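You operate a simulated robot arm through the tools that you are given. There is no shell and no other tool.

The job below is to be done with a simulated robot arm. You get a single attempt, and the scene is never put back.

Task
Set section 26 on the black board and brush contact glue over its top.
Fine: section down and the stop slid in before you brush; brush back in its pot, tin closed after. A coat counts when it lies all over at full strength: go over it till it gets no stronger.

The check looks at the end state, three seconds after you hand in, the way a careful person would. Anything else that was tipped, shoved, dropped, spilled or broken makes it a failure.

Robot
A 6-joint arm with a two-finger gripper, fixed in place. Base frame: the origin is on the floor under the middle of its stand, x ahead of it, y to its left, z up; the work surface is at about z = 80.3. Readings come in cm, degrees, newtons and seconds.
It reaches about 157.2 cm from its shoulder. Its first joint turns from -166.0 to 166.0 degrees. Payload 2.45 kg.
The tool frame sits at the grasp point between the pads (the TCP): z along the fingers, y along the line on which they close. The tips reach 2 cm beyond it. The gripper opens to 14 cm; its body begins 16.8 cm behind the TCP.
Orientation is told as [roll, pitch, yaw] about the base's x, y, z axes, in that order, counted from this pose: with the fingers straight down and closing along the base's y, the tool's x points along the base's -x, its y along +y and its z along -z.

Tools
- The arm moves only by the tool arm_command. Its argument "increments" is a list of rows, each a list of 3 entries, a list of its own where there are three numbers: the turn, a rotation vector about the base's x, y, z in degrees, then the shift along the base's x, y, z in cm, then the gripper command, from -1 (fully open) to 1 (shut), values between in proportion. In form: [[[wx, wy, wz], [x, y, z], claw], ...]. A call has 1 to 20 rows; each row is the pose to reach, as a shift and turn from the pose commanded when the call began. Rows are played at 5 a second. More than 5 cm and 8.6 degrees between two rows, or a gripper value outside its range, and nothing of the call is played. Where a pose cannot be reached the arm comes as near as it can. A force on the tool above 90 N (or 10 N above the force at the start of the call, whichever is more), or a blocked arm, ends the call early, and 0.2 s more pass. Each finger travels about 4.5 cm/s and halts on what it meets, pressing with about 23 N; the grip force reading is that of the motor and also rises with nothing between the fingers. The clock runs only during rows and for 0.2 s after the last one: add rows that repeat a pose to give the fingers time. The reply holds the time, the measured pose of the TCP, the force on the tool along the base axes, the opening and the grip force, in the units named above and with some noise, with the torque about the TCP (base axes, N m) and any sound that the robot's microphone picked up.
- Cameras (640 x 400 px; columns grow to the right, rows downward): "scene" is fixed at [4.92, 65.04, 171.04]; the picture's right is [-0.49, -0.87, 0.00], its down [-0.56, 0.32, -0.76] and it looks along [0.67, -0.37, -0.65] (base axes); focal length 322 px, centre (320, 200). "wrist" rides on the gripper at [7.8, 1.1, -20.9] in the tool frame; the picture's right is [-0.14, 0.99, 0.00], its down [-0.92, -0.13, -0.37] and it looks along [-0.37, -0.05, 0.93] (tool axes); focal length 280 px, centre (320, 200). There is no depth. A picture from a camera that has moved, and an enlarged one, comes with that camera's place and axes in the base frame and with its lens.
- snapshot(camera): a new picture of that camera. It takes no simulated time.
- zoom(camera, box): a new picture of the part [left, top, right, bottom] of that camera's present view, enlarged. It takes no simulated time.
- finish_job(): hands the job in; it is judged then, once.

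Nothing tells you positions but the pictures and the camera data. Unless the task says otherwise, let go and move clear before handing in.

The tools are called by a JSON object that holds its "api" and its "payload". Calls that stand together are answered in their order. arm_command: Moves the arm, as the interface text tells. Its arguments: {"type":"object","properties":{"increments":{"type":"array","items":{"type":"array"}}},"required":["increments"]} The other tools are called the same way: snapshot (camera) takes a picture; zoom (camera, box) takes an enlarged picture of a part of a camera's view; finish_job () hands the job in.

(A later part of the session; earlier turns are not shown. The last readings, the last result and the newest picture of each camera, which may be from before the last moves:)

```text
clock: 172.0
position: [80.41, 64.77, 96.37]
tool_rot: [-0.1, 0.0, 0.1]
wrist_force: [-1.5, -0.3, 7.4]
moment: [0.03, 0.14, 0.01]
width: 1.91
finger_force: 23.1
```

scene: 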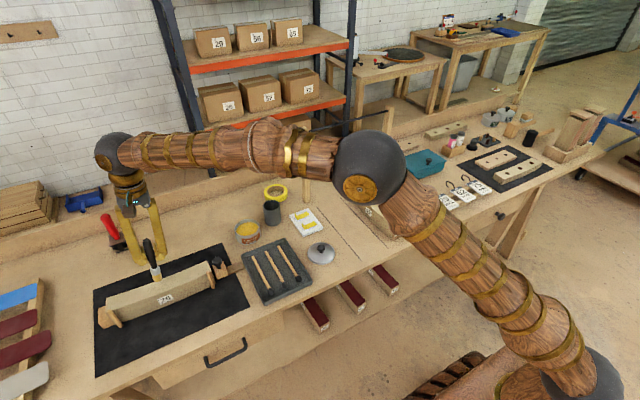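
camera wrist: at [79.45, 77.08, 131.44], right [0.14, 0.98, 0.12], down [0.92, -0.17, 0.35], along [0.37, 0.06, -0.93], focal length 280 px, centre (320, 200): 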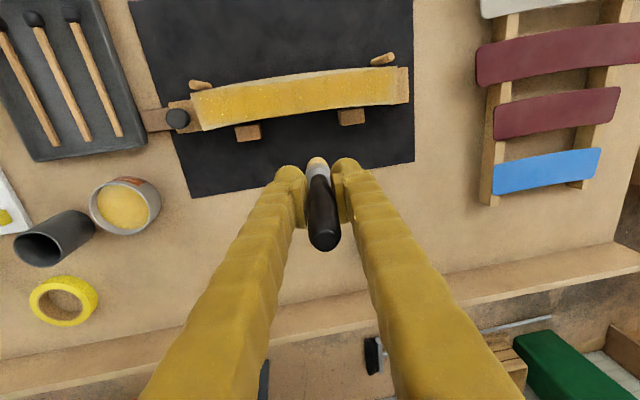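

7 N now; more short strokes on the centre lane, then the near lane at the right end.

{"api": "arm_command", "payload": {"increments": [[[0, 0, 0], [0, -0.2, 0], 0.9], [[0, 0, 0], [-0.05, 1.3, 0], 0.9], [[0, 0, 0], [-0.1, 2.8, 0], 0.9], [[0, 0, 0], [-0.05, 1.3, -0.01], 0.9], [[0, 0, 0], [0, -0.2, -0.02], 0.9], [[0, 0, 0], [-0.05, 1.3, -0.02], 0.9], [[0, 0, 0], [0, -0.2, -0.03], 0.9], [[0, 0, 0], [0, -0.2, 0.4], 0.9], [[0, 0, 0], [-1.5, -0.2, 0.4], 0.9], [[0, 0, 0], [-1.5, -0.2, -0.04], 0.9], [[0, 0, 0], [-1.55, 1.3, -0.04], 0.9], [[0, 0, 0], [-1.6, 2.8, -0.05], 0.9], [[0, 0, 0], [-1.55, 1.3, -0.05], 0.9], [[0, 0, 0], [-1.5, -0.2, -0.06], 0.9], [[0, 0, 0], [-1.55, 1.3, -0.06], 0.9], [[0, 0, 0], [-1.5, -0.2, -0.07], 0.9]]}}

{"api": "zoom", "payload": {"camera": "scene", "box": [180, 210, 250, 290]}}

```text
clock: 175.4
position: [78.89, 64.44, 96.28]
tool_rot: [0.0, 0.0, 0.0]
wrist_force: [0.1, 0.5, -0.3]
moment: [0.03, 0.0, 0.02]
width: 1.87
finger_force: 23.2
```

```text
5.00 times, centred on (215, 250) of scene
camera zoom: at [4.92, 65.04, 171.04], right [-0.49, -0.87, 0.0], down [-0.56, 0.32, -0.76], along [0.67, -0.37, -0.65], focal length 1609 px, centre (845, -50)
```

zoom: 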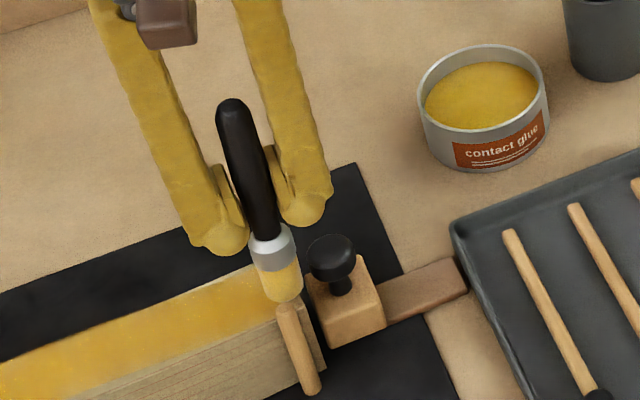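

Contact drifts as the brush creeps up in the grip, so I'll keep correcting. I'll lower again and stroke the near lane to the left along the coat's near boundary.

{"api": "arm_command", "payload": {"increments": [[[0, 0, 0], [0.05, 0.2, -0.1], 0.9], [[0, 0, 0], [0.05, 0.2, -0.14], 0.9], [[0, 0, 0], [0.05, 0.2, -0.14], 0.9]]}}

```text
clock: 176.2
position: [79.03, 64.49, 96.17]
tool_rot: [0.0, 0.0, 0.0]
wrist_force: [1.9, 0.9, 7.6]
moment: [0.02, -0.18, -0.01]
width: 1.89
finger_force: 23.5
```

{"api": "arm_command", "payload": {"increments": [[[0, 0, 0], [-0.18, 1.6, 0], 0.9], [[0, 0, 0], [-0.53, 3.2, 0], 0.9], [[0, 0, 0], [-0.83, 4.8, 0], 0.9], [[0, 0, 0], [-0.83, 6.4, 0], 0.9], [[0, 0, 0], [-0.78, 8, 0], 0.9], [[0, 0, 0], [-0.78, 9.6, 0], 0.9], [[0, 0, 0], [-0.78, 11.2, 0], 0.9], [[0, 0, 0], [-0.73, 12.8, 0], 0.9], [[0, 0, 0], [-0.73, 14.4, 0], 0.9], [[0, 0, 0], [-0.73, 16, 0], 0.9], [[0, 0, 0], [-0.68, 17.6, 0], 0.9], [[0, 0, 0], [-0.68, 19.2, 0], 0.9], [[0, 0, 0], [-0.63, 20.8, 0], 0.9], [[0, 0, 0], [-0.63, 22.4, 0], 0.9], [[0, 0, 0], [-0.58, 24, 0], 0.9], [[0, 0, 0], [-0.43, 25.6, 0], 0.9], [[0, 0, 0], [-0.08, 27.2, 0], 0.9], [[0, 0, 0], [0.07, 28.6, 0], 0.9], [[0, 0, 0], [0.07, 28.6, 0], 0.9]]}}

{"api": "zoom", "payload": {"camera": "scene", "box": [95, 240, 155, 315]}}

{"api": "zoom", "payload": {"camera": "wrist", "box": [20, 80, 380, 260]}}

```text
clock: 180.2
position: [78.85, 92.77, 96.05]
tool_rot: [0.0, 0.0, 0.1]
wrist_force: [0.4, -0.6, 0.0]
moment: [0.02, 0.04, 0.03]
width: 1.91
finger_force: 22.8
out of reach, approached as far as the arm can: row 18, 19
```

```text
5.33 times, centred on (125, 278) of scene
camera zoom: at [4.92, 65.04, 171.04], right [-0.49, -0.87, 0.0], down [-0.56, 0.32, -0.76], along [0.67, -0.37, -0.65], focal length 1716 px, centre (1360, -213)
```

zoom: 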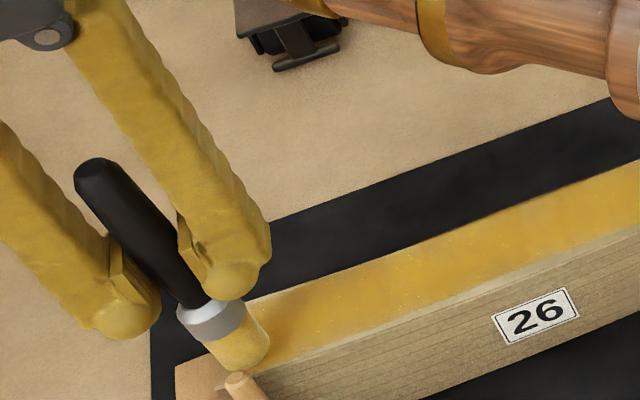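

```text
1.78 times, centred on (200, 170) of wrist
camera zoom: at [71.0, 93.99, 116.97], right [0.14, 0.99, 0.0], down [0.92, -0.13, 0.37], along [0.37, -0.05, -0.93], focal length 498 px, centre (533, 253)
```

zoom: 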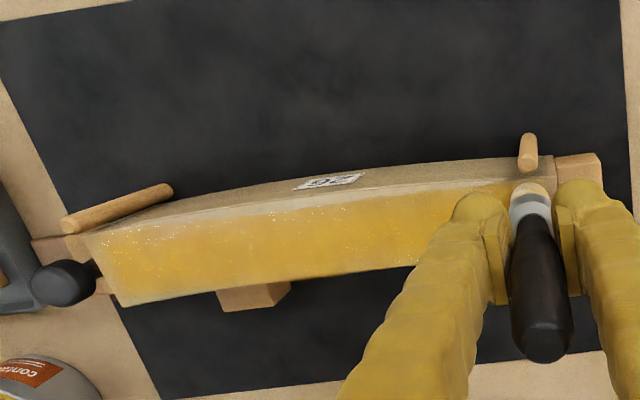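

The vertical brush reaches y≈92.8 here. I'll lift slightly, lean 7° again for the left end, and bring it down to contact.

{"api": "arm_command", "payload": {"increments": [[[0, 0, 0], [0.1, -0.5, 0.6], 0.9], [[4, 0, 0], [0.2, -0.5, 0.6], 0.9], [[7, 0, 0], [0.3, -0.3, 0.6], 0.9], [[7, 0, 0], [0.3, 0, 0.3], 0.9], [[7, 0, 0], [0.3, 0, 0], 0.9], [[7, 0, 0], [0.3, 0, 0], 0.9]]}}

```text
clock: 181.6
position: [78.98, 92.82, 95.94]
tool_rot: [7.0, 0.0, 0.2]
wrist_force: [-0.3, 0.1, 0.8]
moment: [-0.01, 0.01, 0.0]
width: 1.92
finger_force: 22.6
```

{"api": "arm_command", "payload": {"increments": [[[0, 0, 0], [0.1, 0, -0.1], 0.9], [[0, 0, 0], [0.1, 0, -0.16], 0.9], [[0, 0, 0], [0.1, 0, -0.16], 0.9]]}}

```text
clock: 182.4
position: [79.06, 92.8, 95.92]
tool_rot: [7.0, -0.2, 0.1]
wrist_force: [-0.4, 0.2, 11.5]
moment: [0.03, 0.01, -0.01]
width: 1.88
finger_force: 23.2
```

11 N at the left end near lane. Short strokes here on all three lanes, with a small progressive height correction.

{"api": "arm_command", "payload": {"increments": [[[0, 0, 0], [0, -1.5, 0.01], 0.9], [[0, 0, 0], [-0.1, -3, 0.01], 0.9], [[0, 0, 0], [0, -1.5, 0], 0.9], [[0, 0, 0], [0, 0.3, 0], 0.9], [[0, 0, 0], [0, 0.3, 0.4], 0.9], [[0, 0, 0], [1.4, 0.3, 0.4], 0.9], [[0, 0, 0], [1.4, 0.3, -0.02], 0.9], [[0, 0, 0], [1.3, -1.3, -0.02], 0.9], [[0, 0, 0], [1.2, -2.8, -0.02], 0.9], [[0, 0, 0], [1.3, -1.3, -0.03], 0.9], [[0, 0, 0], [1.4, 0.3, -0.03], 0.9], [[0, 0, 0], [1.4, 0.3, 0.4], 0.9], [[0, 0, 0], [2.9, 0, 0.4], 0.9], [[0, 0, 0], [2.9, 0, -0.05], 0.9], [[0, 0, 0], [2.8, -1.5, -0.05], 0.9], [[0, 0, 0], [2.7, -3, -0.05], 0.9], [[0, 0, 0], [2.8, -1.5, -0.06], 0.9], [[0, 0, 0], [2.9, 0, -0.06], 0.9]]}}

{"api": "zoom", "payload": {"camera": "scene", "box": [95, 240, 155, 315]}}

```text
clock: 186.2
position: [81.87, 92.62, 95.64]
tool_rot: [6.9, 0.1, 0.1]
wrist_force: [0.0, 0.4, 0.1]
moment: [0.0, -0.02, 0.01]
width: 1.88
finger_force: 22.7
```

```text
5.33 times, centred on (125, 278) of scene
camera zoom: at [4.92, 65.04, 171.04], right [-0.49, -0.87, 0.0], down [-0.56, 0.32, -0.76], along [0.67, -0.37, -0.65], focal length 1716 px, centre (1360, -213)
```

zoom: 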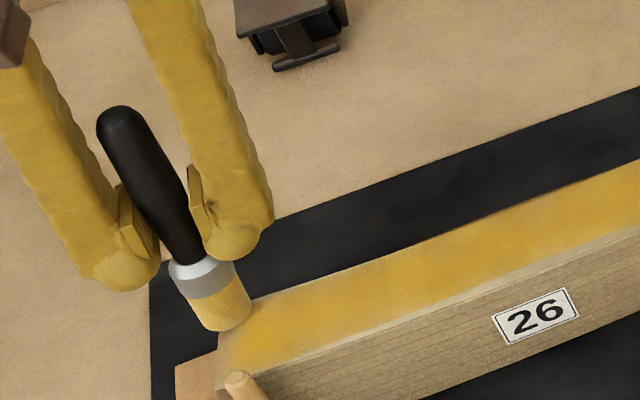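

{"api": "arm_command", "payload": {"increments": [[[0, 0, 0], [0.3, 0, -0.1], 0.9], [[0, 0, 0], [0.3, 0, -0.15], 0.9], [[0, 0, 0], [0.3, 0, -0.15], 0.9]]}}

```text
clock: 187.0
position: [82.21, 92.69, 95.64]
tool_rot: [7.1, 0.0, 0.0]
wrist_force: [-1.8, 0.5, 9.4]
moment: [-0.02, 0.1, 0.01]
width: 1.88
finger_force: 23.3
```

9 N on the far lane at the left end; I'll work it and then stroke the far boundary to the right with a gentle downward slope.

{"api": "arm_command", "payload": {"increments": [[[0, 0, 0], [-0.1, -1.5, 0], 0.9], [[0, 0, 0], [0, 0.1, 0], 0.9], [[0, 0, 0], [-0.1, -1.7, -0.01], 0.9], [[0, 0, 0], [-0.2, -3.5, -0.02], 0.9], [[0, 0, 0], [-0.27, -5.3, -0.03], 0.9], [[0, 0, 0], [-0.33, -7.1, -0.04], 0.9], [[0, 0, 0], [-0.36, -8.9, -0.05], 0.9], [[0, 0, 0], [-0.38, -10.7, -0.06], 0.9], [[0, 0, 0], [-0.4, -12.5, -0.07], 0.9], [[0, 0, 0], [-0.4, -14.3, -0.08], 0.9], [[0, 0, 0], [-0.4, -16.1, -0.09], 0.9], [[0, 0, 0], [-0.38, -17.9, -0.1], 0.9], [[0, 0, 0], [-0.36, -19.7, -0.11], 0.9], [[0, 0, 0], [-0.34, -21.5, -0.12], 0.9], [[0, 0, 0], [-0.3, -23.3, -0.13], 0.9], [[0, 0, 0], [-0.26, -25.1, -0.14], 0.9], [[0, 0, 0], [-0.2, -26.9, -0.15], 0.9], [[0, 0, 0], [-0.1, -28.6, -0.16], 0.9]]}}

{"api": "zoom", "payload": {"camera": "wrist", "box": [240, 60, 600, 260]}}

```text
clock: 190.8
position: [82.34, 64.24, 95.38]
tool_rot: [7.0, -0.1, 0.2]
wrist_force: [1.3, 1.8, 8.5]
moment: [0.16, -0.14, 0.01]
width: 1.9
finger_force: 23.0
```

```text
1.78 times, centred on (420, 160) of wrist
camera zoom: at [74.48, 62.85, 116.34], right [0.13, 0.98, 0.12], down [0.92, -0.17, 0.35], along [0.37, 0.06, -0.93], focal length 498 px, centre (142, 271)
```

zoom: 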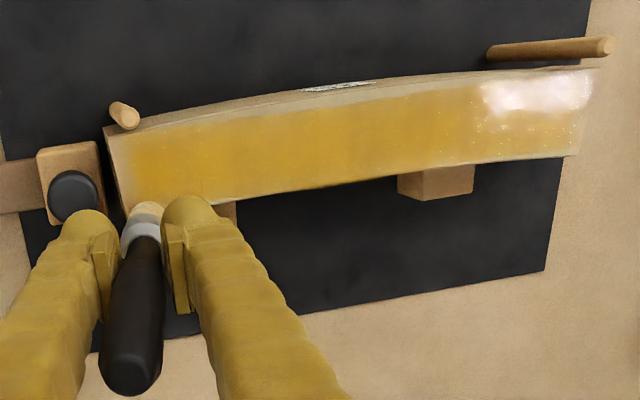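

Contact held all the way (8.5 N). Now short strokes at the right end across the lanes, then another look from above.

{"api": "arm_command", "payload": {"increments": [[[0, 0, 0], [0, -0.6, 0], 0.9], [[0, 0, 0], [0, 0.8, 0], 0.9], [[0, 0, 0], [0, -0.6, -0.01], 0.9], [[0, 0, 0], [0, -0.6, 0.4], 0.9], [[0, 0, 0], [-1.5, -0.6, 0.4], 0.9], [[0, 0, 0], [-1.5, -0.6, -0.03], 0.9], [[0, 0, 0], [-1.5, 0.8, -0.03], 0.9], [[0, 0, 0], [-1.5, 2.2, -0.03], 0.9], [[0, 0, 0], [-1.5, 0.8, -0.04], 0.9], [[0, 0, 0], [-1.5, -0.6, -0.04], 0.9], [[0, 0, 0], [-1.5, -0.6, 0.4], 0.9], [[0, 0, 0], [-3.1, -0.6, 0.4], 0.9], [[0, 0, 0], [-3.1, -0.6, -0.05], 0.9], [[0, 0, 0], [-3.1, 0.8, -0.05], 0.9], [[0, 0, 0], [-3.2, 2.2, -0.05], 0.9], [[0, 0, 0], [-3.1, 0.8, -0.06], 0.9], [[0, 0, 0], [-3.1, -0.6, -0.06], 0.9]]}}

```text
clock: 194.4
position: [79.03, 63.41, 95.18]
tool_rot: [7.0, 0.0, 0.1]
wrist_force: [0.3, -1.2, 1.3]
moment: [-0.08, -0.02, 0.01]
width: 1.88
finger_force: 23.1
```

The brush still has slight contact at the right end. I'll lift to the viewpoint to compare.

{"api": "arm_command", "payload": {"increments": [[[0, 0, 0], [0, 0.2, 3], 0.9], [[0, 0, 0], [0, 0.2, 7], 0.9], [[0, 0, 0], [2, 1, 11], 0.9], [[0, 0, 0], [5, 3, 13.5], 0.9], [[0, 0, 0], [8, 5, 15.2], 0.9], [[0, 0, 0], [8.2, 8, 15.2], 0.9], [[0, 0, 0], [8.2, 12, 15.2], 0.9], [[0, 0, 0], [8.2, 15.1, 15.2], 0.9], [[0, 0, 0], [8.2, 15.1, 15.2], 0.9]]}}

{"api": "zoom", "payload": {"camera": "wrist", "box": [180, 70, 300, 145]}}

{"api": "zoom", "payload": {"camera": "wrist", "box": [240, 60, 360, 135]}}

{"api": "zoom", "payload": {"camera": "wrist", "box": [295, 55, 415, 130]}}

```text
clock: 196.4
position: [87.48, 78.79, 110.36]
tool_rot: [7.0, 0.0, 0.1]
wrist_force: [-0.4, 0.6, -0.8]
moment: [0.02, -0.01, 0.02]
width: 1.89
finger_force: 23.5
```

```text
5.33 times, centred on (240, 108) of wrist
camera zoom: at [79.67, 77.35, 131.33], right [0.14, 0.98, 0.12], down [0.92, -0.17, 0.35], along [0.36, 0.06, -0.93], focal length 1495 px, centre (747, 693)
```

zoom: 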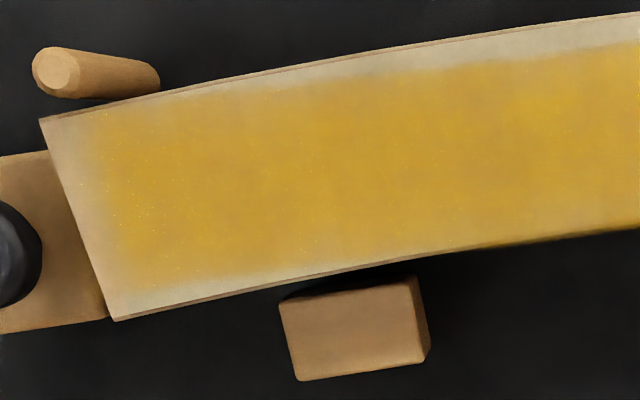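

```text
5.33 times, centred on (300, 98) of wrist
camera zoom: at [79.67, 77.35, 131.33], right [0.14, 0.98, 0.12], down [0.92, -0.17, 0.35], along [0.36, 0.06, -0.93], focal length 1495 px, centre (427, 747)
```

zoom: 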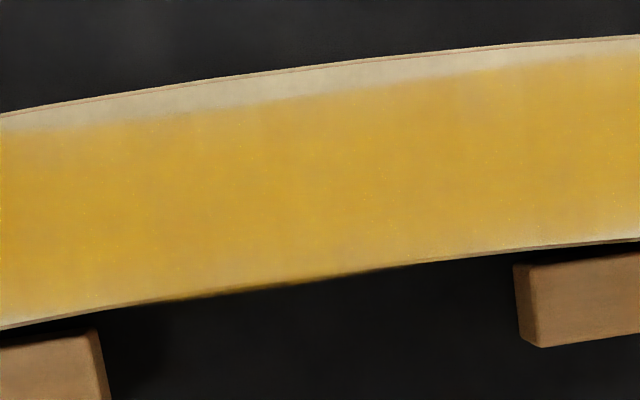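

```text
5.33 times, centred on (355, 92) of wrist
camera zoom: at [79.67, 77.35, 131.33], right [0.14, 0.98, 0.12], down [0.92, -0.17, 0.35], along [0.36, 0.06, -0.93], focal length 1495 px, centre (133, 773)
```

zoom: 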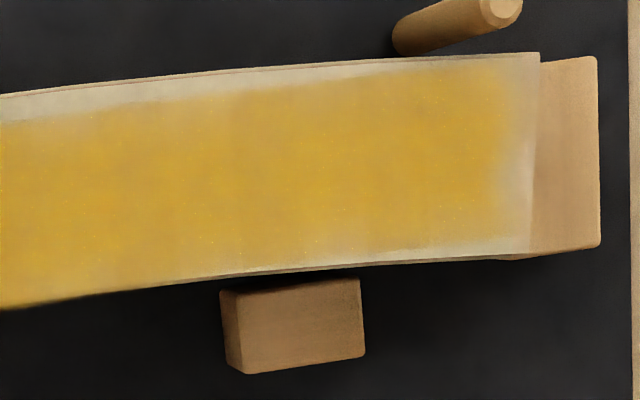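

Between rounds the interior no longer changes; only the right end margin looks slightly wider than the left one. I'll do one more loaded pass aimed at the right end and edges and see if anything moves.

{"api": "arm_command", "payload": {"increments": [[[-1, 0, 0], [0.9, -4.5, 0], 0.9], [[-2, 0, 0], [1.8, -9, 0], 0.9], [[-3, 0, 0], [2.7, -13.5, -1], 0.9], [[-4, 0, 0], [3.6, -18, -2], 0.9], [[-5, 0, 0], [4.5, -22.5, -3], 0.9], [[-6, 0, 0], [5.2, -27, -4], 0.9], [[-7, 0, 0], [5.85, -31.6, -5], 0.9], [[-7, 0, 0], [5.85, -31.75, -9], 0.9], [[-7, 0, 0], [5.85, -31.75, -13], 0.9], [[-7, 0, 0], [5.85, -31.75, -16], 0.9], [[-7, 0, 0], [5.85, -31.75, -18.5], 0.9], [[-7, 0, 0], [5.85, -31.75, -18.5], 0.9]]}}

{"api": "zoom", "payload": {"camera": "scene", "box": [220, 180, 280, 250]}}

```text
clock: 199.0
position: [93.19, 47.09, 92.0]
tool_rot: [0.0, -0.1, 0.1]
wrist_force: [0.1, 0.6, 0.3]
moment: [0.0, 0.01, 0.03]
width: 1.89
finger_force: 23.2
```

```text
5.71 times, centred on (250, 215) of scene
camera zoom: at [4.92, 65.04, 171.04], right [-0.49, -0.87, 0.0], down [-0.56, 0.32, -0.76], along [0.67, -0.37, -0.65], focal length 1839 px, centre (720, 114)
```

zoom: 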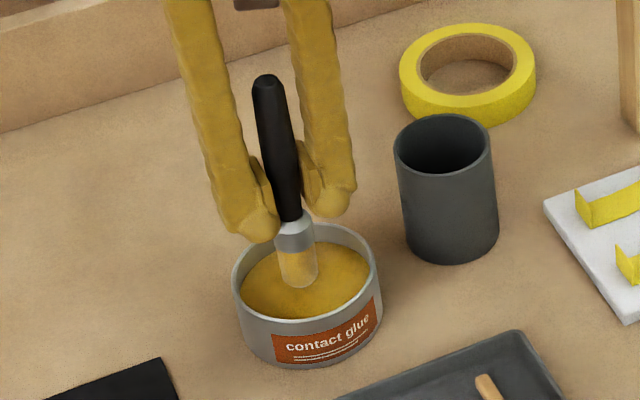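

{"api": "arm_command", "payload": {"increments": [[[0, 0, 0], [0.1, 0, -0.6], 0.9], [[0, 0, 0], [0.1, 0, -1.1], 0.9], [[0, 0, 0], [0.1, 0, -1.25], 0.9], [[0, 0, 0], [0.1, 0, -1.25], 0.9], [[0, 0, 0], [0.1, 0, -1.25], 0.9]]}}

```text
clock: 200.2
position: [93.3, 47.06, 90.78]
tool_rot: [0.1, 0.0, 0.1]
wrist_force: [2.9, 2.4, 19.1]
moment: [0.05, -0.31, 0.01]
width: 1.87
finger_force: 23.0
```

{"api": "arm_command", "payload": {"increments": [[[0, 0, 0], [0, 0, 2], 0.9], [[0, 0, 0], [0, 0, 6], 0.9], [[0, 0, 0], [0, 0, 10], 0.9], [[0, 0, 0], [-3, 3.9, 10], 0.9], [[0, 0, 0], [-6, 7.8, 10], 0.9], [[0, 0, 0], [-9, 11.7, 10], 0.9], [[0, 0, 0], [-11.5, 15.5, 10], 0.9], [[0, 0, 0], [-12.9, 17.5, 9], 0.9], [[0, 0, 0], [-12.9, 17.5, 6.5], 0.9], [[0, 0, 0], [-12.9, 17.5, 4.9], 0.9], [[0, 0, 0], [-12.9, 17.5, 4.9], 0.9]]}}

{"api": "zoom", "payload": {"camera": "scene", "box": [190, 210, 250, 290]}}

```text
clock: 202.6
position: [80.44, 64.42, 95.7]
tool_rot: [0.1, 0.0, 0.1]
wrist_force: [-1.0, 0.6, -0.8]
moment: [0.0, 0.0, -0.02]
width: 1.9
finger_force: 23.4
```

```text
5.00 times, centred on (220, 250) of scene
camera zoom: at [4.92, 65.04, 171.04], right [-0.49, -0.87, 0.0], down [-0.56, 0.32, -0.76], along [0.67, -0.37, -0.65], focal length 1609 px, centre (820, -50)
```

zoom: 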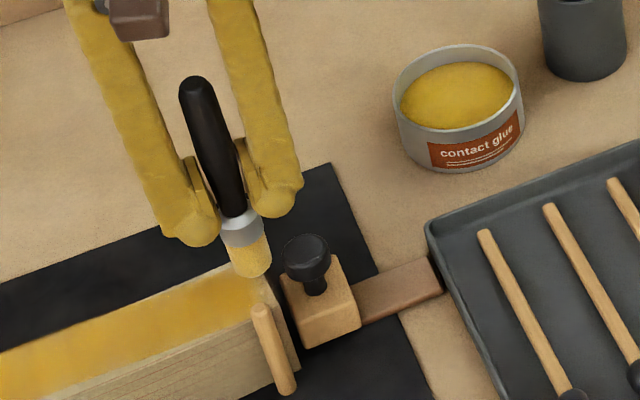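

{"api": "arm_command", "payload": {"increments": [[[0, 0, 0], [0, 0.1, -0.3], 0.9], [[0, 0, 0], [0, 0.1, -0.5], 0.9], [[0, 0, 0], [0, 0.1, -0.5], 0.9]]}}

```text
clock: 203.4
position: [80.35, 64.73, 95.2]
tool_rot: [0.0, 0.0, 0.2]
wrist_force: [-0.2, -0.1, -1.1]
moment: [0.0, -0.03, 0.0]
width: 1.91
finger_force: 22.7
```

{"api": "arm_command", "payload": {"increments": [[[0, 0, 0], [0, -0.1, -0.15], 0.9], [[0, 0, 0], [0, -0.1, -0.25], 0.9], [[0, 0, 0], [0, -0.1, -0.25], 0.9]]}}

```text
clock: 204.2
position: [80.36, 64.38, 95.03]
tool_rot: [0.0, 0.1, 0.1]
wrist_force: [0.6, 0.3, -0.9]
moment: [0.0, 0.0, 0.02]
width: 1.9
finger_force: 23.0
```

{"api": "arm_command", "payload": {"increments": [[[0, 0, 0], [0, 0.1, -0.15], 0.9], [[0, 0, 0], [0, 0.1, -0.25], 0.9], [[0, 0, 0], [0, 0.1, -0.25], 0.9]]}}

{"api": "zoom", "payload": {"camera": "scene", "box": [190, 220, 240, 285]}}

```text
clock: 205.0
position: [80.36, 64.68, 94.98]
tool_rot: [0.1, -0.1, 0.1]
wrist_force: [2.0, -0.5, 21.0]
moment: [0.01, -0.27, -0.01]
width: 1.89
finger_force: 22.6
```

```text
6.15 times, centred on (215, 252) of scene
camera zoom: at [4.92, 65.04, 171.04], right [-0.49, -0.87, 0.0], down [-0.56, 0.32, -0.76], along [0.67, -0.37, -0.65], focal length 1981 px, centre (966, -123)
```

zoom: 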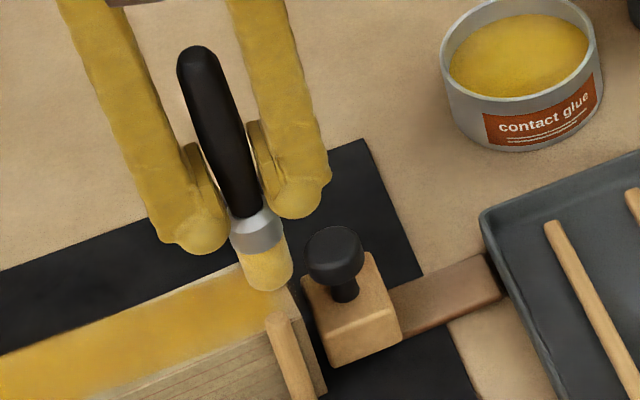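

21 N; I'll ease off slightly and work the right end with several short strokes in each lane.

{"api": "arm_command", "payload": {"increments": [[[0, 0, 0], [0, -0.3, 0.05], 0.9], [[0, 0, 0], [0, 1, 0.05], 0.9], [[0, 0, 0], [0, -0.3, 0.04], 0.9], [[0, 0, 0], [0, 1, 0.04], 0.9], [[0, 0, 0], [0, -0.3, 0.03], 0.9], [[0, 0, 0], [0, -0.3, 0.4], 0.9], [[0, 0, 0], [1.5, -0.2, 0.4], 0.9], [[0, 0, 0], [1.5, -0.2, 0.02], 0.9], [[0, 0, 0], [1.5, 1, 0.02], 0.9], [[0, 0, 0], [1.5, -0.2, 0.01], 0.9], [[0, 0, 0], [1.5, 1, 0], 0.9], [[0, 0, 0], [1.5, -0.2, 0], 0.9], [[0, 0, 0], [1.5, -0.2, 0.4], 0.9], [[0, 0, 0], [-1.3, -0.2, 0.4], 0.9], [[0, 0, 0], [-1.3, -0.2, -0.02], 0.9], [[0, 0, 0], [-1.3, 1, -0.02], 0.9], [[0, 0, 0], [-1.3, -0.2, -0.03], 0.9], [[0, 0, 0], [-1.3, 1, -0.03], 0.9], [[0, 0, 0], [-1.3, -0.2, -0.04], 0.9]]}}

```text
clock: 209.0
position: [79.18, 64.33, 94.53]
tool_rot: [0.0, 0.0, 0.1]
wrist_force: [-0.7, 0.7, -0.2]
moment: [0.03, 0.01, 0.02]
width: 1.89
finger_force: 22.8
```

{"api": "arm_command", "payload": {"increments": [[[0, 0, 0], [0, 0.2, -0.12], 0.9], [[0, 0, 0], [0, 0.2, -0.2], 0.9], [[0, 0, 0], [0, 0.2, -0.2], 0.9]]}}

```text
clock: 209.8
position: [79.17, 64.62, 94.63]
tool_rot: [0.1, -0.1, 0.2]
wrist_force: [0.6, -1.3, 13.9]
moment: [-0.02, -0.05, -0.05]
width: 1.89
finger_force: 22.8
```

{"api": "arm_command", "payload": {"increments": [[[0, 0, 0], [0, -0.3, 0.02], 0.9], [[0, 0, 0], [0, 1, 0.02], 0.9], [[0, 0, 0], [0, -0.3, 0.01], 0.9], [[0, 0, 0], [-0.3, 1.8, 0.01], 0.9], [[0, 0, 0], [-0.75, 3.6, 0.01], 0.9], [[0, 0, 0], [-1, 5.4, 0.01], 0.9], [[0, 0, 0], [-0.97, 7.2, 0.01], 0.9], [[0, 0, 0], [-0.95, 9, 0.01], 0.9], [[0, 0, 0], [-0.93, 10.8, 0.01], 0.9], [[0, 0, 0], [-0.9, 12.6, 0.01], 0.9], [[0, 0, 0], [-0.88, 14.4, 0.01], 0.9], [[0, 0, 0], [-0.86, 16.2, 0.01], 0.9], [[0, 0, 0], [-0.83, 18, 0.01], 0.9], [[0, 0, 0], [-0.8, 19.8, 0.01], 0.9], [[0, 0, 0], [-0.77, 21.6, 0.01], 0.9], [[0, 0, 0], [-0.73, 23.4, 0.01], 0.9], [[0, 0, 0], [-0.6, 25.2, 0.01], 0.9], [[0, 0, 0], [-0.25, 26.8, 0.01], 0.9], [[0, 0, 0], [-0.15, 27.8, 0.01], 0.9]]}}

{"api": "zoom", "payload": {"camera": "scene", "box": [90, 220, 240, 330]}}

```text
clock: 213.8
position: [79.03, 92.55, 94.52]
tool_rot: [0.0, 0.0, 0.1]
wrist_force: [-0.2, -0.7, 0.0]
moment: [-0.01, -0.03, 0.02]
width: 1.89
finger_force: 23.0
```

```text
3.64 times, centred on (165, 275) of scene
camera zoom: at [4.92, 65.04, 171.04], right [-0.49, -0.87, 0.0], down [-0.56, 0.32, -0.76], along [0.67, -0.37, -0.65], focal length 1170 px, centre (884, -73)
```

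zoom: 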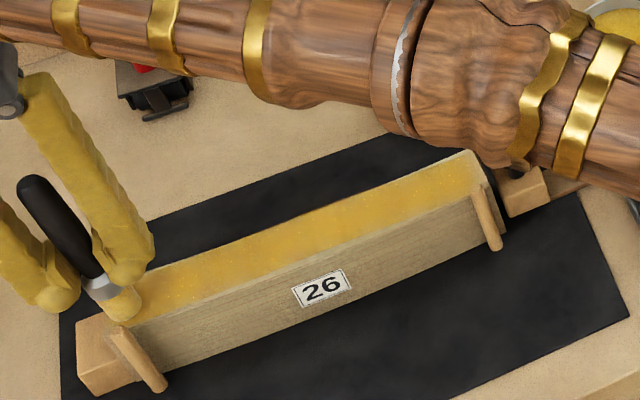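

{"api": "arm_command", "payload": {"increments": [[[0, 0, 0], [0.1, -0.5, 0.6], 0.9], [[4, 0, 0], [0.2, -0.5, 0.6], 0.9], [[7, 0, 0], [0.2, 0, 0.5], 0.9], [[7, 0, 0], [0.2, 0.5, 0.2], 0.9], [[7, 0, 0], [0.2, 0.5, -0.1], 0.9], [[7, 0, 0], [0.2, 0.5, -0.1], 0.9]]}}

```text
clock: 215.2
position: [79.29, 92.87, 94.44]
tool_rot: [7.0, 0.1, 0.1]
wrist_force: [-0.7, 0.5, 6.0]
moment: [0.03, 0.02, -0.01]
width: 1.91
finger_force: 22.9
```

6 N at the left end; short strokes on near, centre and far lanes here.

{"api": "arm_command", "payload": {"increments": [[[0, 0, 0], [0, -1.5, -0.01], 0.9], [[0, 0, 0], [0, 0.2, -0.02], 0.9], [[0, 0, 0], [0, -1.5, -0.03], 0.9], [[0, 0, 0], [0, 0.2, -0.04], 0.9], [[0, 0, 0], [0, 0.2, 0.35], 0.9], [[0, 0, 0], [1.4, 0.2, 0.35], 0.9], [[0, 0, 0], [1.4, 0.2, -0.08], 0.9], [[0, 0, 0], [1.3, -1.3, -0.09], 0.9], [[0, 0, 0], [1.4, 0.2, -0.1], 0.9], [[0, 0, 0], [1.3, -1.3, -0.11], 0.9], [[0, 0, 0], [1.4, 0.2, -0.12], 0.9], [[0, 0, 0], [1.4, 0.2, 0.3], 0.9], [[0, 0, 0], [2.9, 0, 0.3], 0.9], [[0, 0, 0], [2.9, 0, -0.16], 0.9], [[0, 0, 0], [2.8, -1.5, -0.17], 0.9], [[0, 0, 0], [2.9, 0, -0.18], 0.9], [[0, 0, 0], [2.8, -1.5, -0.19], 0.9], [[0, 0, 0], [2.9, 0, -0.2], 0.9]]}}

```text
clock: 219.0
position: [82.05, 92.87, 94.13]
tool_rot: [7.0, 0.0, 0.1]
wrist_force: [0.2, 0.5, 0.1]
moment: [-0.02, -0.04, 0.01]
width: 1.99
finger_force: 22.5
```

{"api": "arm_command", "payload": {"increments": [[[0, 0, 0], [0.2, 0, -0.12], 0.9], [[0, 0, 0], [0.2, 0, -0.22], 0.9], [[0, 0, 0], [0.2, 0, -0.22], 0.9]]}}

{"api": "zoom", "payload": {"camera": "scene", "box": [95, 240, 155, 315]}}

```text
clock: 219.8
position: [82.16, 92.92, 94.1]
tool_rot: [7.1, -0.1, 0.1]
wrist_force: [-0.3, 1.9, 16.8]
moment: [0.0, -0.07, 0.01]
width: 2.0
finger_force: 23.3
```

```text
5.33 times, centred on (125, 278) of scene
camera zoom: at [4.92, 65.04, 171.04], right [-0.49, -0.87, 0.0], down [-0.56, 0.32, -0.76], along [0.67, -0.37, -0.65], focal length 1716 px, centre (1360, -213)
```

zoom: 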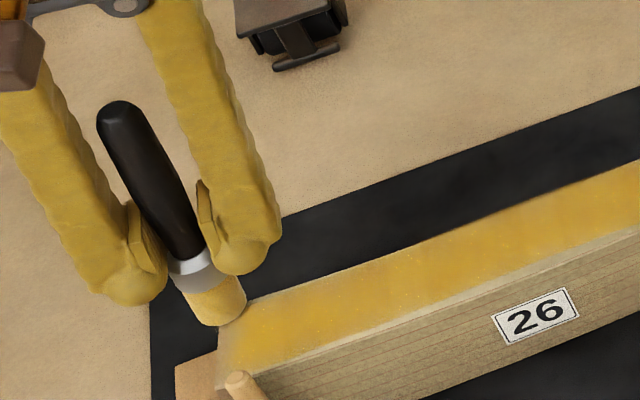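

The fingers have now reached the ferrule shoulder, which stops the creep. I'll ease off slightly and stroke the far lane to the right.

{"api": "arm_command", "payload": {"increments": [[[0, 0, 0], [-0.1, -1.5, 0.05], 0.9], [[0, 0, 0], [0, 0.1, 0.04], 0.9], [[0, 0, 0], [-0.1, -1.7, 0.04], 0.9], [[0, 0, 0], [-0.2, -3.5, 0.03], 0.9], [[0, 0, 0], [-0.27, -5.3, 0.02], 0.9], [[0, 0, 0], [-0.33, -7.1, 0.01], 0.9], [[0, 0, 0], [-0.36, -8.9, 0], 0.9], [[0, 0, 0], [-0.38, -10.7, -0.01], 0.9], [[0, 0, 0], [-0.4, -12.5, -0.02], 0.9], [[0, 0, 0], [-0.4, -14.3, -0.03], 0.9], [[0, 0, 0], [-0.4, -16.1, -0.04], 0.9], [[0, 0, 0], [-0.38, -17.9, -0.05], 0.9], [[0, 0, 0], [-0.36, -19.7, -0.06], 0.9], [[0, 0, 0], [-0.34, -21.5, -0.07], 0.9], [[0, 0, 0], [-0.3, -23.3, -0.08], 0.9], [[0, 0, 0], [-0.26, -25.1, -0.09], 0.9], [[0, 0, 0], [-0.2, -26.9, -0.1], 0.9], [[0, 0, 0], [-0.1, -28.6, -0.12], 0.9]]}}

```text
clock: 223.6
position: [81.97, 64.32, 93.94]
tool_rot: [7.0, 0.0, 0.1]
wrist_force: [0.9, -0.4, -0.8]
moment: [-0.01, 0.01, 0.03]
width: 2.21
finger_force: 23.0
```

I'll lift to the viewpoint and compare once more.

{"api": "arm_command", "payload": {"increments": [[[0, 0, 0], [0, 0.2, 3], 0.9], [[0, 0, 0], [0, 0.5, 7], 0.9], [[0, 0, 0], [1, 2, 11], 0.9], [[0, 0, 0], [2.5, 4.5, 14], 0.9], [[0, 0, 0], [4, 8, 16], 0.9], [[0, 0, 0], [5.4, 12, 16.4], 0.9], [[0, 0, 0], [5.4, 14.3, 16.4], 0.9], [[0, 0, 0], [5.4, 14.3, 16.4], 0.9]]}}

{"api": "zoom", "payload": {"camera": "wrist", "box": [180, 70, 300, 145]}}

{"api": "zoom", "payload": {"camera": "wrist", "box": [240, 60, 360, 135]}}

{"api": "zoom", "payload": {"camera": "wrist", "box": [295, 55, 415, 130]}}

{"api": "snapshot", "payload": {"camera": "wrist"}}

```text
clock: 225.4
position: [87.5, 78.65, 110.4]
tool_rot: [7.1, 0.0, 0.1]
wrist_force: [0.8, 0.5, 0.8]
moment: [-0.01, 0.02, 0.0]
width: 2.23
finger_force: 22.5
```

```text
5.33 times, centred on (240, 108) of wrist
camera zoom: at [79.66, 77.17, 131.29], right [0.14, 0.98, 0.12], down [0.92, -0.17, 0.35], along [0.36, 0.06, -0.93], focal length 1495 px, centre (747, 693)
```

zoom: 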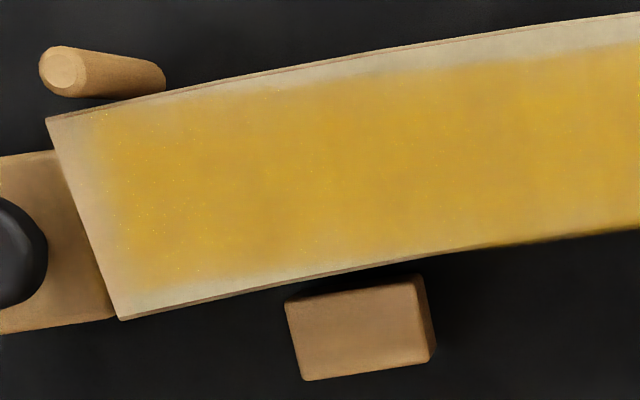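

```text
5.33 times, centred on (300, 98) of wrist
camera zoom: at [79.66, 77.17, 131.29], right [0.14, 0.98, 0.12], down [0.92, -0.17, 0.35], along [0.36, 0.06, -0.93], focal length 1495 px, centre (427, 747)
```

zoom: 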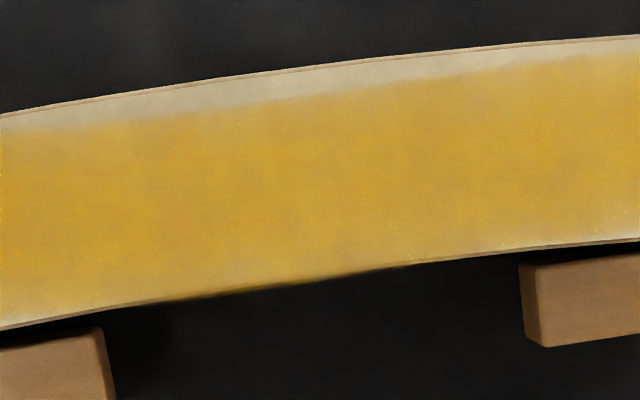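

```text
5.33 times, centred on (355, 92) of wrist
camera zoom: at [79.66, 77.17, 131.29], right [0.14, 0.98, 0.12], down [0.92, -0.17, 0.35], along [0.36, 0.06, -0.93], focal length 1495 px, centre (133, 773)
```

zoom: 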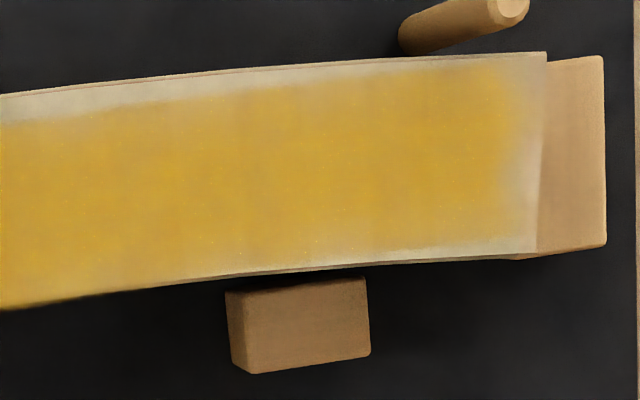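

```text
taken
camera wrist: at [79.66, 77.17, 131.29], right [0.14, 0.98, 0.12], down [0.92, -0.17, 0.35], along [0.36, 0.06, -0.93], focal length 280 px, centre (320, 200)
```

wrist: 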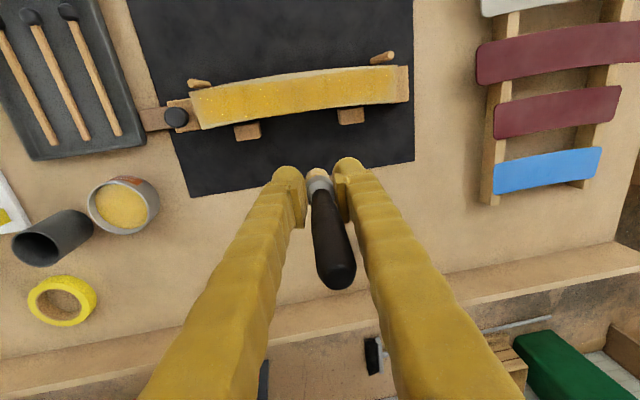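

The coat is unchanged by that round, so it is at full strength. Now I'll bring the brush back to its pot, first moving above it upright for an alignment check.

{"api": "arm_command", "payload": {"increments": [[[-0.7, 0, 0], [0.9, -4.3, 0], 0.9], [[-1.4, 0, 0], [1.8, -8.6, 0], 0.9], [[-2.1, 0, 0], [2.7, -12.9, 0], 0.9], [[-2.8, 0, 0], [3.6, -17.2, -0.5], 0.9], [[-3.5, 0, 0], [4.5, -21.5, -1], 0.9], [[-4.2, 0, 0], [5.4, -25.8, -1.5], 0.9], [[-4.9, 0, 0], [6.3, -30.1, -2], 0.9], [[-5.6, 0, 0], [7.2, -34.4, -2.5], 0.9], [[-6.3, 0, 0], [8.1, -38.7, -3], 0.9], [[-7, 0, 0], [8.9, -43, -4], 0.9], [[-7, 0, 0], [8.9, -43, -6], 0.9], [[-7, 0, 0], [8.9, -43, -6], 0.9]]}}

{"api": "zoom", "payload": {"camera": "scene", "box": [235, 150, 305, 235]}}

{"api": "zoom", "payload": {"camera": "wrist", "box": [240, 100, 420, 300]}}

```text
clock: 228.0
position: [96.15, 35.65, 104.33]
tool_rot: [0.0, 0.0, 0.1]
wrist_force: [-0.2, -0.8, 0.6]
moment: [0.03, 0.03, 0.04]
width: 2.28
finger_force: 23.2
```

```text
4.71 times, centred on (270, 192) of scene
camera zoom: at [4.92, 65.04, 171.04], right [-0.49, -0.87, 0.0], down [-0.56, 0.32, -0.76], along [0.67, -0.37, -0.65], focal length 1515 px, centre (555, 235)
```

zoom: 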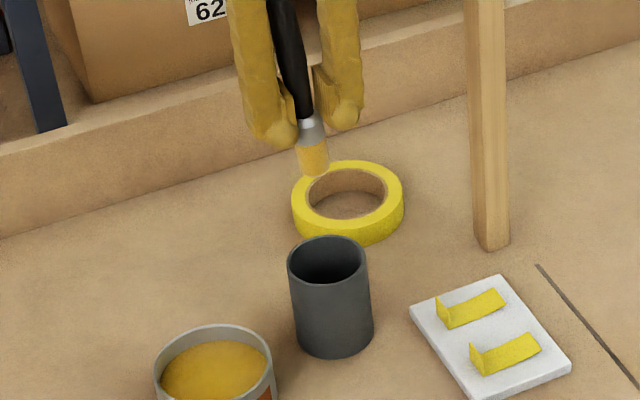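

```text
2.00 times, centred on (330, 200) of wrist
camera zoom: at [88.41, 36.79, 125.14], right [0.13, 0.99, 0.0], down [0.92, -0.13, 0.37], along [0.36, -0.05, -0.93], focal length 561 px, centre (300, 200)
```

zoom: 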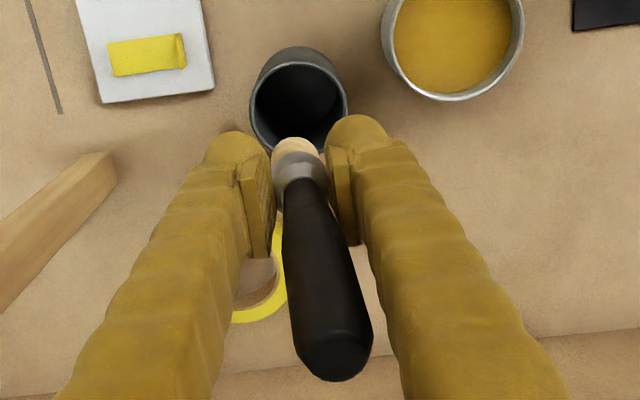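

The brush tip is about 6.5 cm below the TCP and centred over the pot within a few mm. I'll lower it into the pot until the fingertips are just above the rim.

{"api": "arm_command", "payload": {"increments": [[[0, 0, 0], [0.2, 0, -3], 0.9], [[0, 0, 0], [0.2, 0, -6], 0.9], [[0, 0, 0], [0.2, 0, -9], 0.9], [[0, 0, 0], [0.2, 0, -11.5], 0.9], [[0, 0, 0], [0.2, 0, -12.7], 0.9], [[0, 0, 0], [0.2, 0, -12.7], 0.9]]}}

{"api": "zoom", "payload": {"camera": "scene", "box": [240, 170, 300, 235]}}

{"api": "zoom", "payload": {"camera": "wrist", "box": [240, 100, 420, 300]}}

```text
clock: 229.4
position: [96.57, 35.66, 91.37]
tool_rot: [0.0, 0.0, 0.2]
wrist_force: [-0.7, 0.2, -1.1]
moment: [-0.01, -0.01, 0.02]
width: 2.25
finger_force: 22.6
```

```text
6.15 times, centred on (270, 202) of scene
camera zoom: at [4.92, 65.04, 171.04], right [-0.49, -0.87, 0.0], down [-0.56, 0.32, -0.76], along [0.67, -0.37, -0.65], focal length 1981 px, centre (628, 185)
```

zoom: 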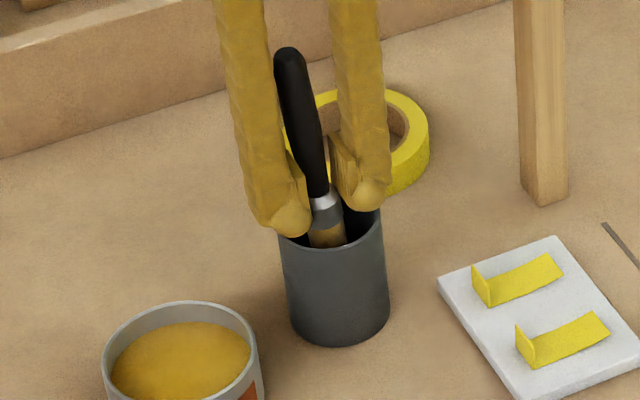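

```text
2.00 times, centred on (330, 200) of wrist
camera zoom: at [88.75, 36.87, 112.24], right [0.14, 0.99, 0.0], down [0.92, -0.13, 0.37], along [0.36, -0.05, -0.93], focal length 561 px, centre (300, 200)
```

zoom: 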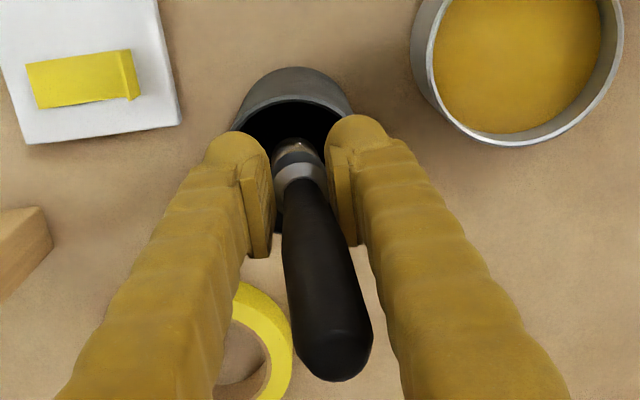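

{"api": "arm_command", "payload": {"increments": [[[0, 0, 0], [0, 0, -0.3], 0.9], [[0, 0, 0], [0, 0, -0.6], 0.9], [[0, 0, 0], [0, 0, -0.6], 0.9]]}}

{"api": "zoom", "payload": {"camera": "scene", "box": [250, 185, 300, 235]}}

```text
clock: 230.2
position: [96.55, 35.75, 90.93]
tool_rot: [0.1, 0.1, 0.1]
wrist_force: [0.4, 0.2, 0.3]
moment: [0.03, 0.0, -0.02]
width: 2.23
finger_force: 22.3
```

```text
8.00 times, centred on (275, 210) of scene
camera zoom: at [4.92, 65.04, 171.04], right [-0.49, -0.87, 0.0], down [-0.56, 0.32, -0.76], along [0.67, -0.37, -0.65], focal length 2575 px, centre (680, 120)
```

zoom: 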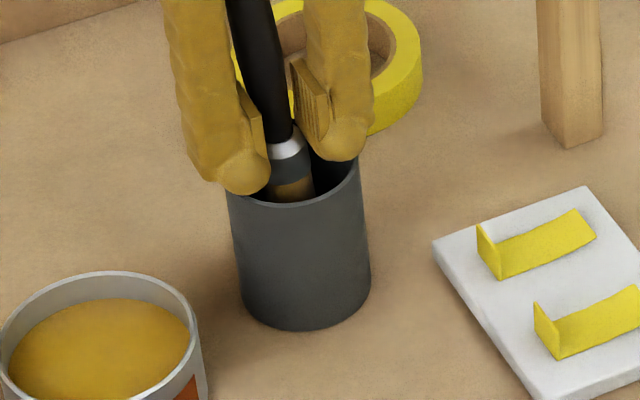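

The fingertips are just over the rim. I'll open gently so the brush slides down into the pot.

{"api": "arm_command", "payload": {"increments": [[[0, 0, 0], [0, 0, 0], 0.65], [[0, 0, 0], [0, 0, 0], 0.6], [[0, 0, 0], [0, 0, 0], 0.55], [[0, 0, 0], [0, 0, 0], 0.5], [[0, 0, 0], [0, 0, 0], 0.5], [[0, 0, 0], [0, 0, 0], 0.5]]}}

{"api": "zoom", "payload": {"camera": "scene", "box": [240, 165, 300, 235]}}

{"api": "zoom", "payload": {"camera": "wrist", "box": [240, 100, 420, 300]}}

```text
clock: 231.6
position: [96.47, 35.64, 90.81]
tool_rot: [0.1, 0.1, 0.0]
wrist_force: [-0.3, 0.5, 0.1]
moment: [-0.02, -0.02, 0.0]
width: 3.48
finger_force: 0.0
```

```text
5.71 times, centred on (270, 200) of scene
camera zoom: at [4.92, 65.04, 171.04], right [-0.49, -0.87, 0.0], down [-0.56, 0.32, -0.76], along [0.67, -0.37, -0.65], focal length 1839 px, centre (606, 200)
```

zoom: 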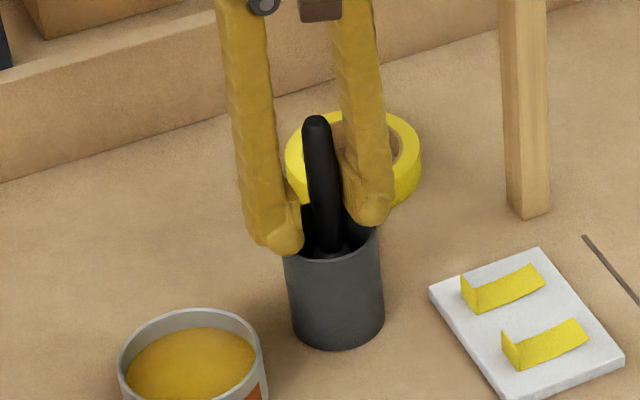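

```text
2.00 times, centred on (330, 200) of wrist
camera zoom: at [88.78, 36.86, 111.83], right [0.14, 0.99, 0.0], down [0.92, -0.13, 0.37], along [0.37, -0.05, -0.93], focal length 561 px, centre (300, 200)
```

zoom: 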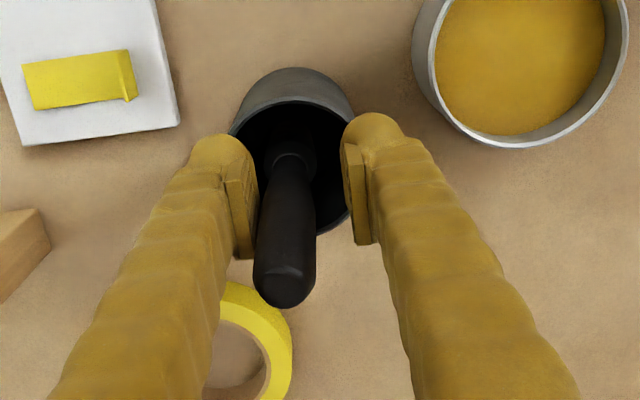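

The brush slid down into its pot and stands upright. I'll open wider and lift straight up.

{"api": "arm_command", "payload": {"increments": [[[0, 0, 0], [0, 0, 0], 0.3], [[0, 0, 0], [0, 0, 0], 0.1], [[0, 0, 0], [0, 0, 0], 0], [[0, 0, 0], [0, 0, 3], 0], [[0, 0, 0], [0, 0, 7], 0], [[0, 0, 0], [0, 0, 11], 0], [[0, 0, 0], [0, 0, 15], 0], [[0, 0, 0], [0, 0, 18], 0], [[0, 0, 0], [0, 0, 18], 0]]}}

{"api": "zoom", "payload": {"camera": "scene", "box": [220, 160, 340, 280]}}

{"api": "snapshot", "payload": {"camera": "wrist"}}

```text
clock: 233.6
position: [96.64, 35.7, 108.76]
tool_rot: [0.1, 0.0, 0.0]
wrist_force: [0.2, -0.1, -0.5]
moment: [0.02, -0.02, 0.0]
width: 7.02
finger_force: 0.1
```

```text
3.33 times, centred on (280, 220) of scene
camera zoom: at [4.92, 65.04, 171.04], right [-0.49, -0.87, 0.0], down [-0.56, 0.32, -0.76], along [0.67, -0.37, -0.65], focal length 1073 px, centre (453, 133)
```

zoom: 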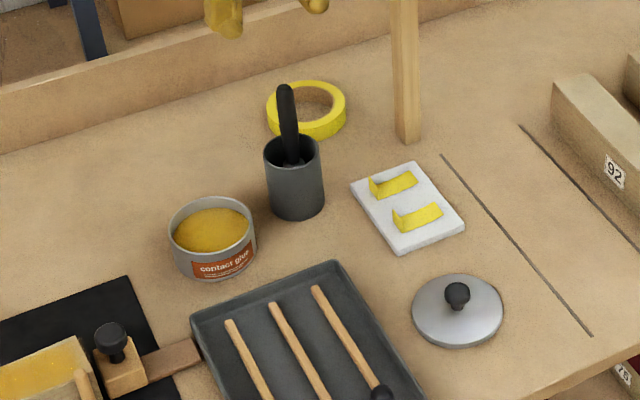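

```text
taken
camera wrist: at [88.81, 36.85, 129.71], right [0.14, 0.99, 0.0], down [0.92, -0.13, 0.37], along [0.37, -0.05, -0.93], focal length 280 px, centre (320, 200)
```

wrist: 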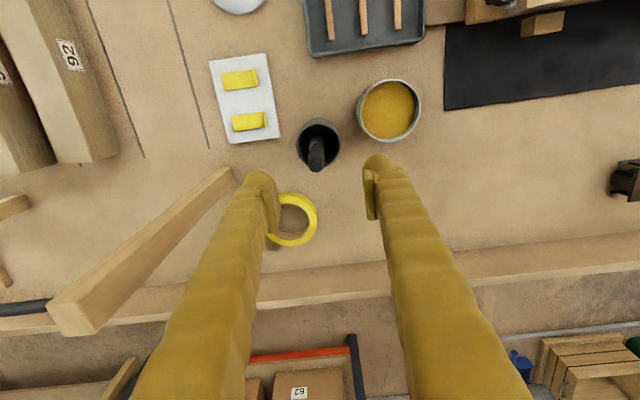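

The brush is back in its pot. Last is the lid at about (71.8, 27.1); I'll go above it and look closely before gripping its knob.

{"api": "arm_command", "payload": {"increments": [[[0, 0, 0], [-4, -1.4, 0], 0], [[0, 0, 0], [-8, -2.8, 0], 0], [[0, 0, 0], [-12, -4.2, 0], 0], [[0, 0, 0], [-16, -5.6, -1], 0], [[0, 0, 0], [-20, -7, -3], 0], [[0, 0, 0], [-24, -8.4, -5], 0], [[0, 0, 0], [-24.8, -8.6, -8], 0], [[0, 0, 0], [-24.8, -8.6, -8], 0]]}}

{"api": "snapshot", "payload": {"camera": "wrist"}}

{"api": "zoom", "payload": {"camera": "wrist", "box": [240, 90, 400, 210]}}

{"api": "zoom", "payload": {"camera": "scene", "box": [295, 230, 345, 275]}}

```text
clock: 235.4
position: [71.77, 27.18, 100.61]
tool_rot: [0.0, 0.0, 0.2]
wrist_force: [-0.5, 0.5, 0.3]
moment: [0.0, 0.03, 0.0]
width: 7.01
finger_force: 0.2
```

```text
taken
camera wrist: at [63.96, 28.37, 121.57], right [0.14, 0.99, 0.0], down [0.92, -0.13, 0.37], along [0.37, -0.05, -0.93], focal length 280 px, centre (320, 200)
```

wrist: 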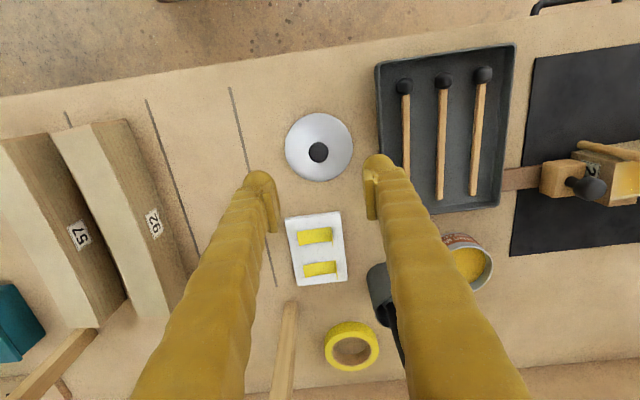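

```text
3.33 times, centred on (320, 150) of wrist
camera zoom: at [63.96, 28.37, 121.57], right [0.14, 0.99, 0.0], down [0.92, -0.13, 0.37], along [0.37, -0.05, -0.93], focal length 935 px, centre (320, 367)
```

zoom: 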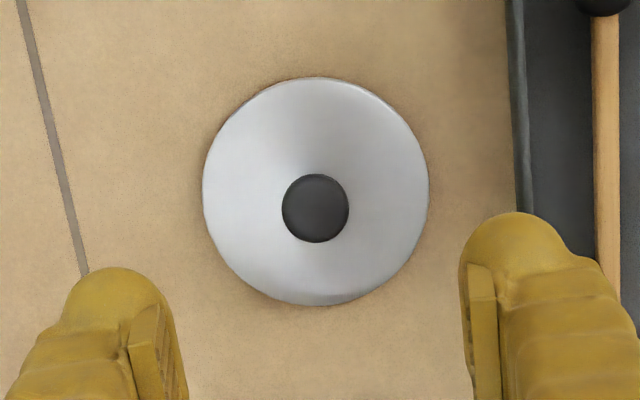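

```text
8.89 times, centred on (320, 252) of scene
camera zoom: at [4.92, 65.04, 171.04], right [-0.49, -0.87, 0.0], down [-0.56, 0.32, -0.76], along [0.67, -0.37, -0.65], focal length 2861 px, centre (320, -267)
```

zoom: 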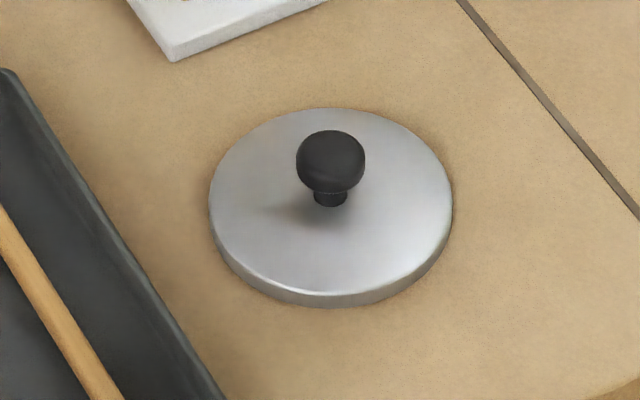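

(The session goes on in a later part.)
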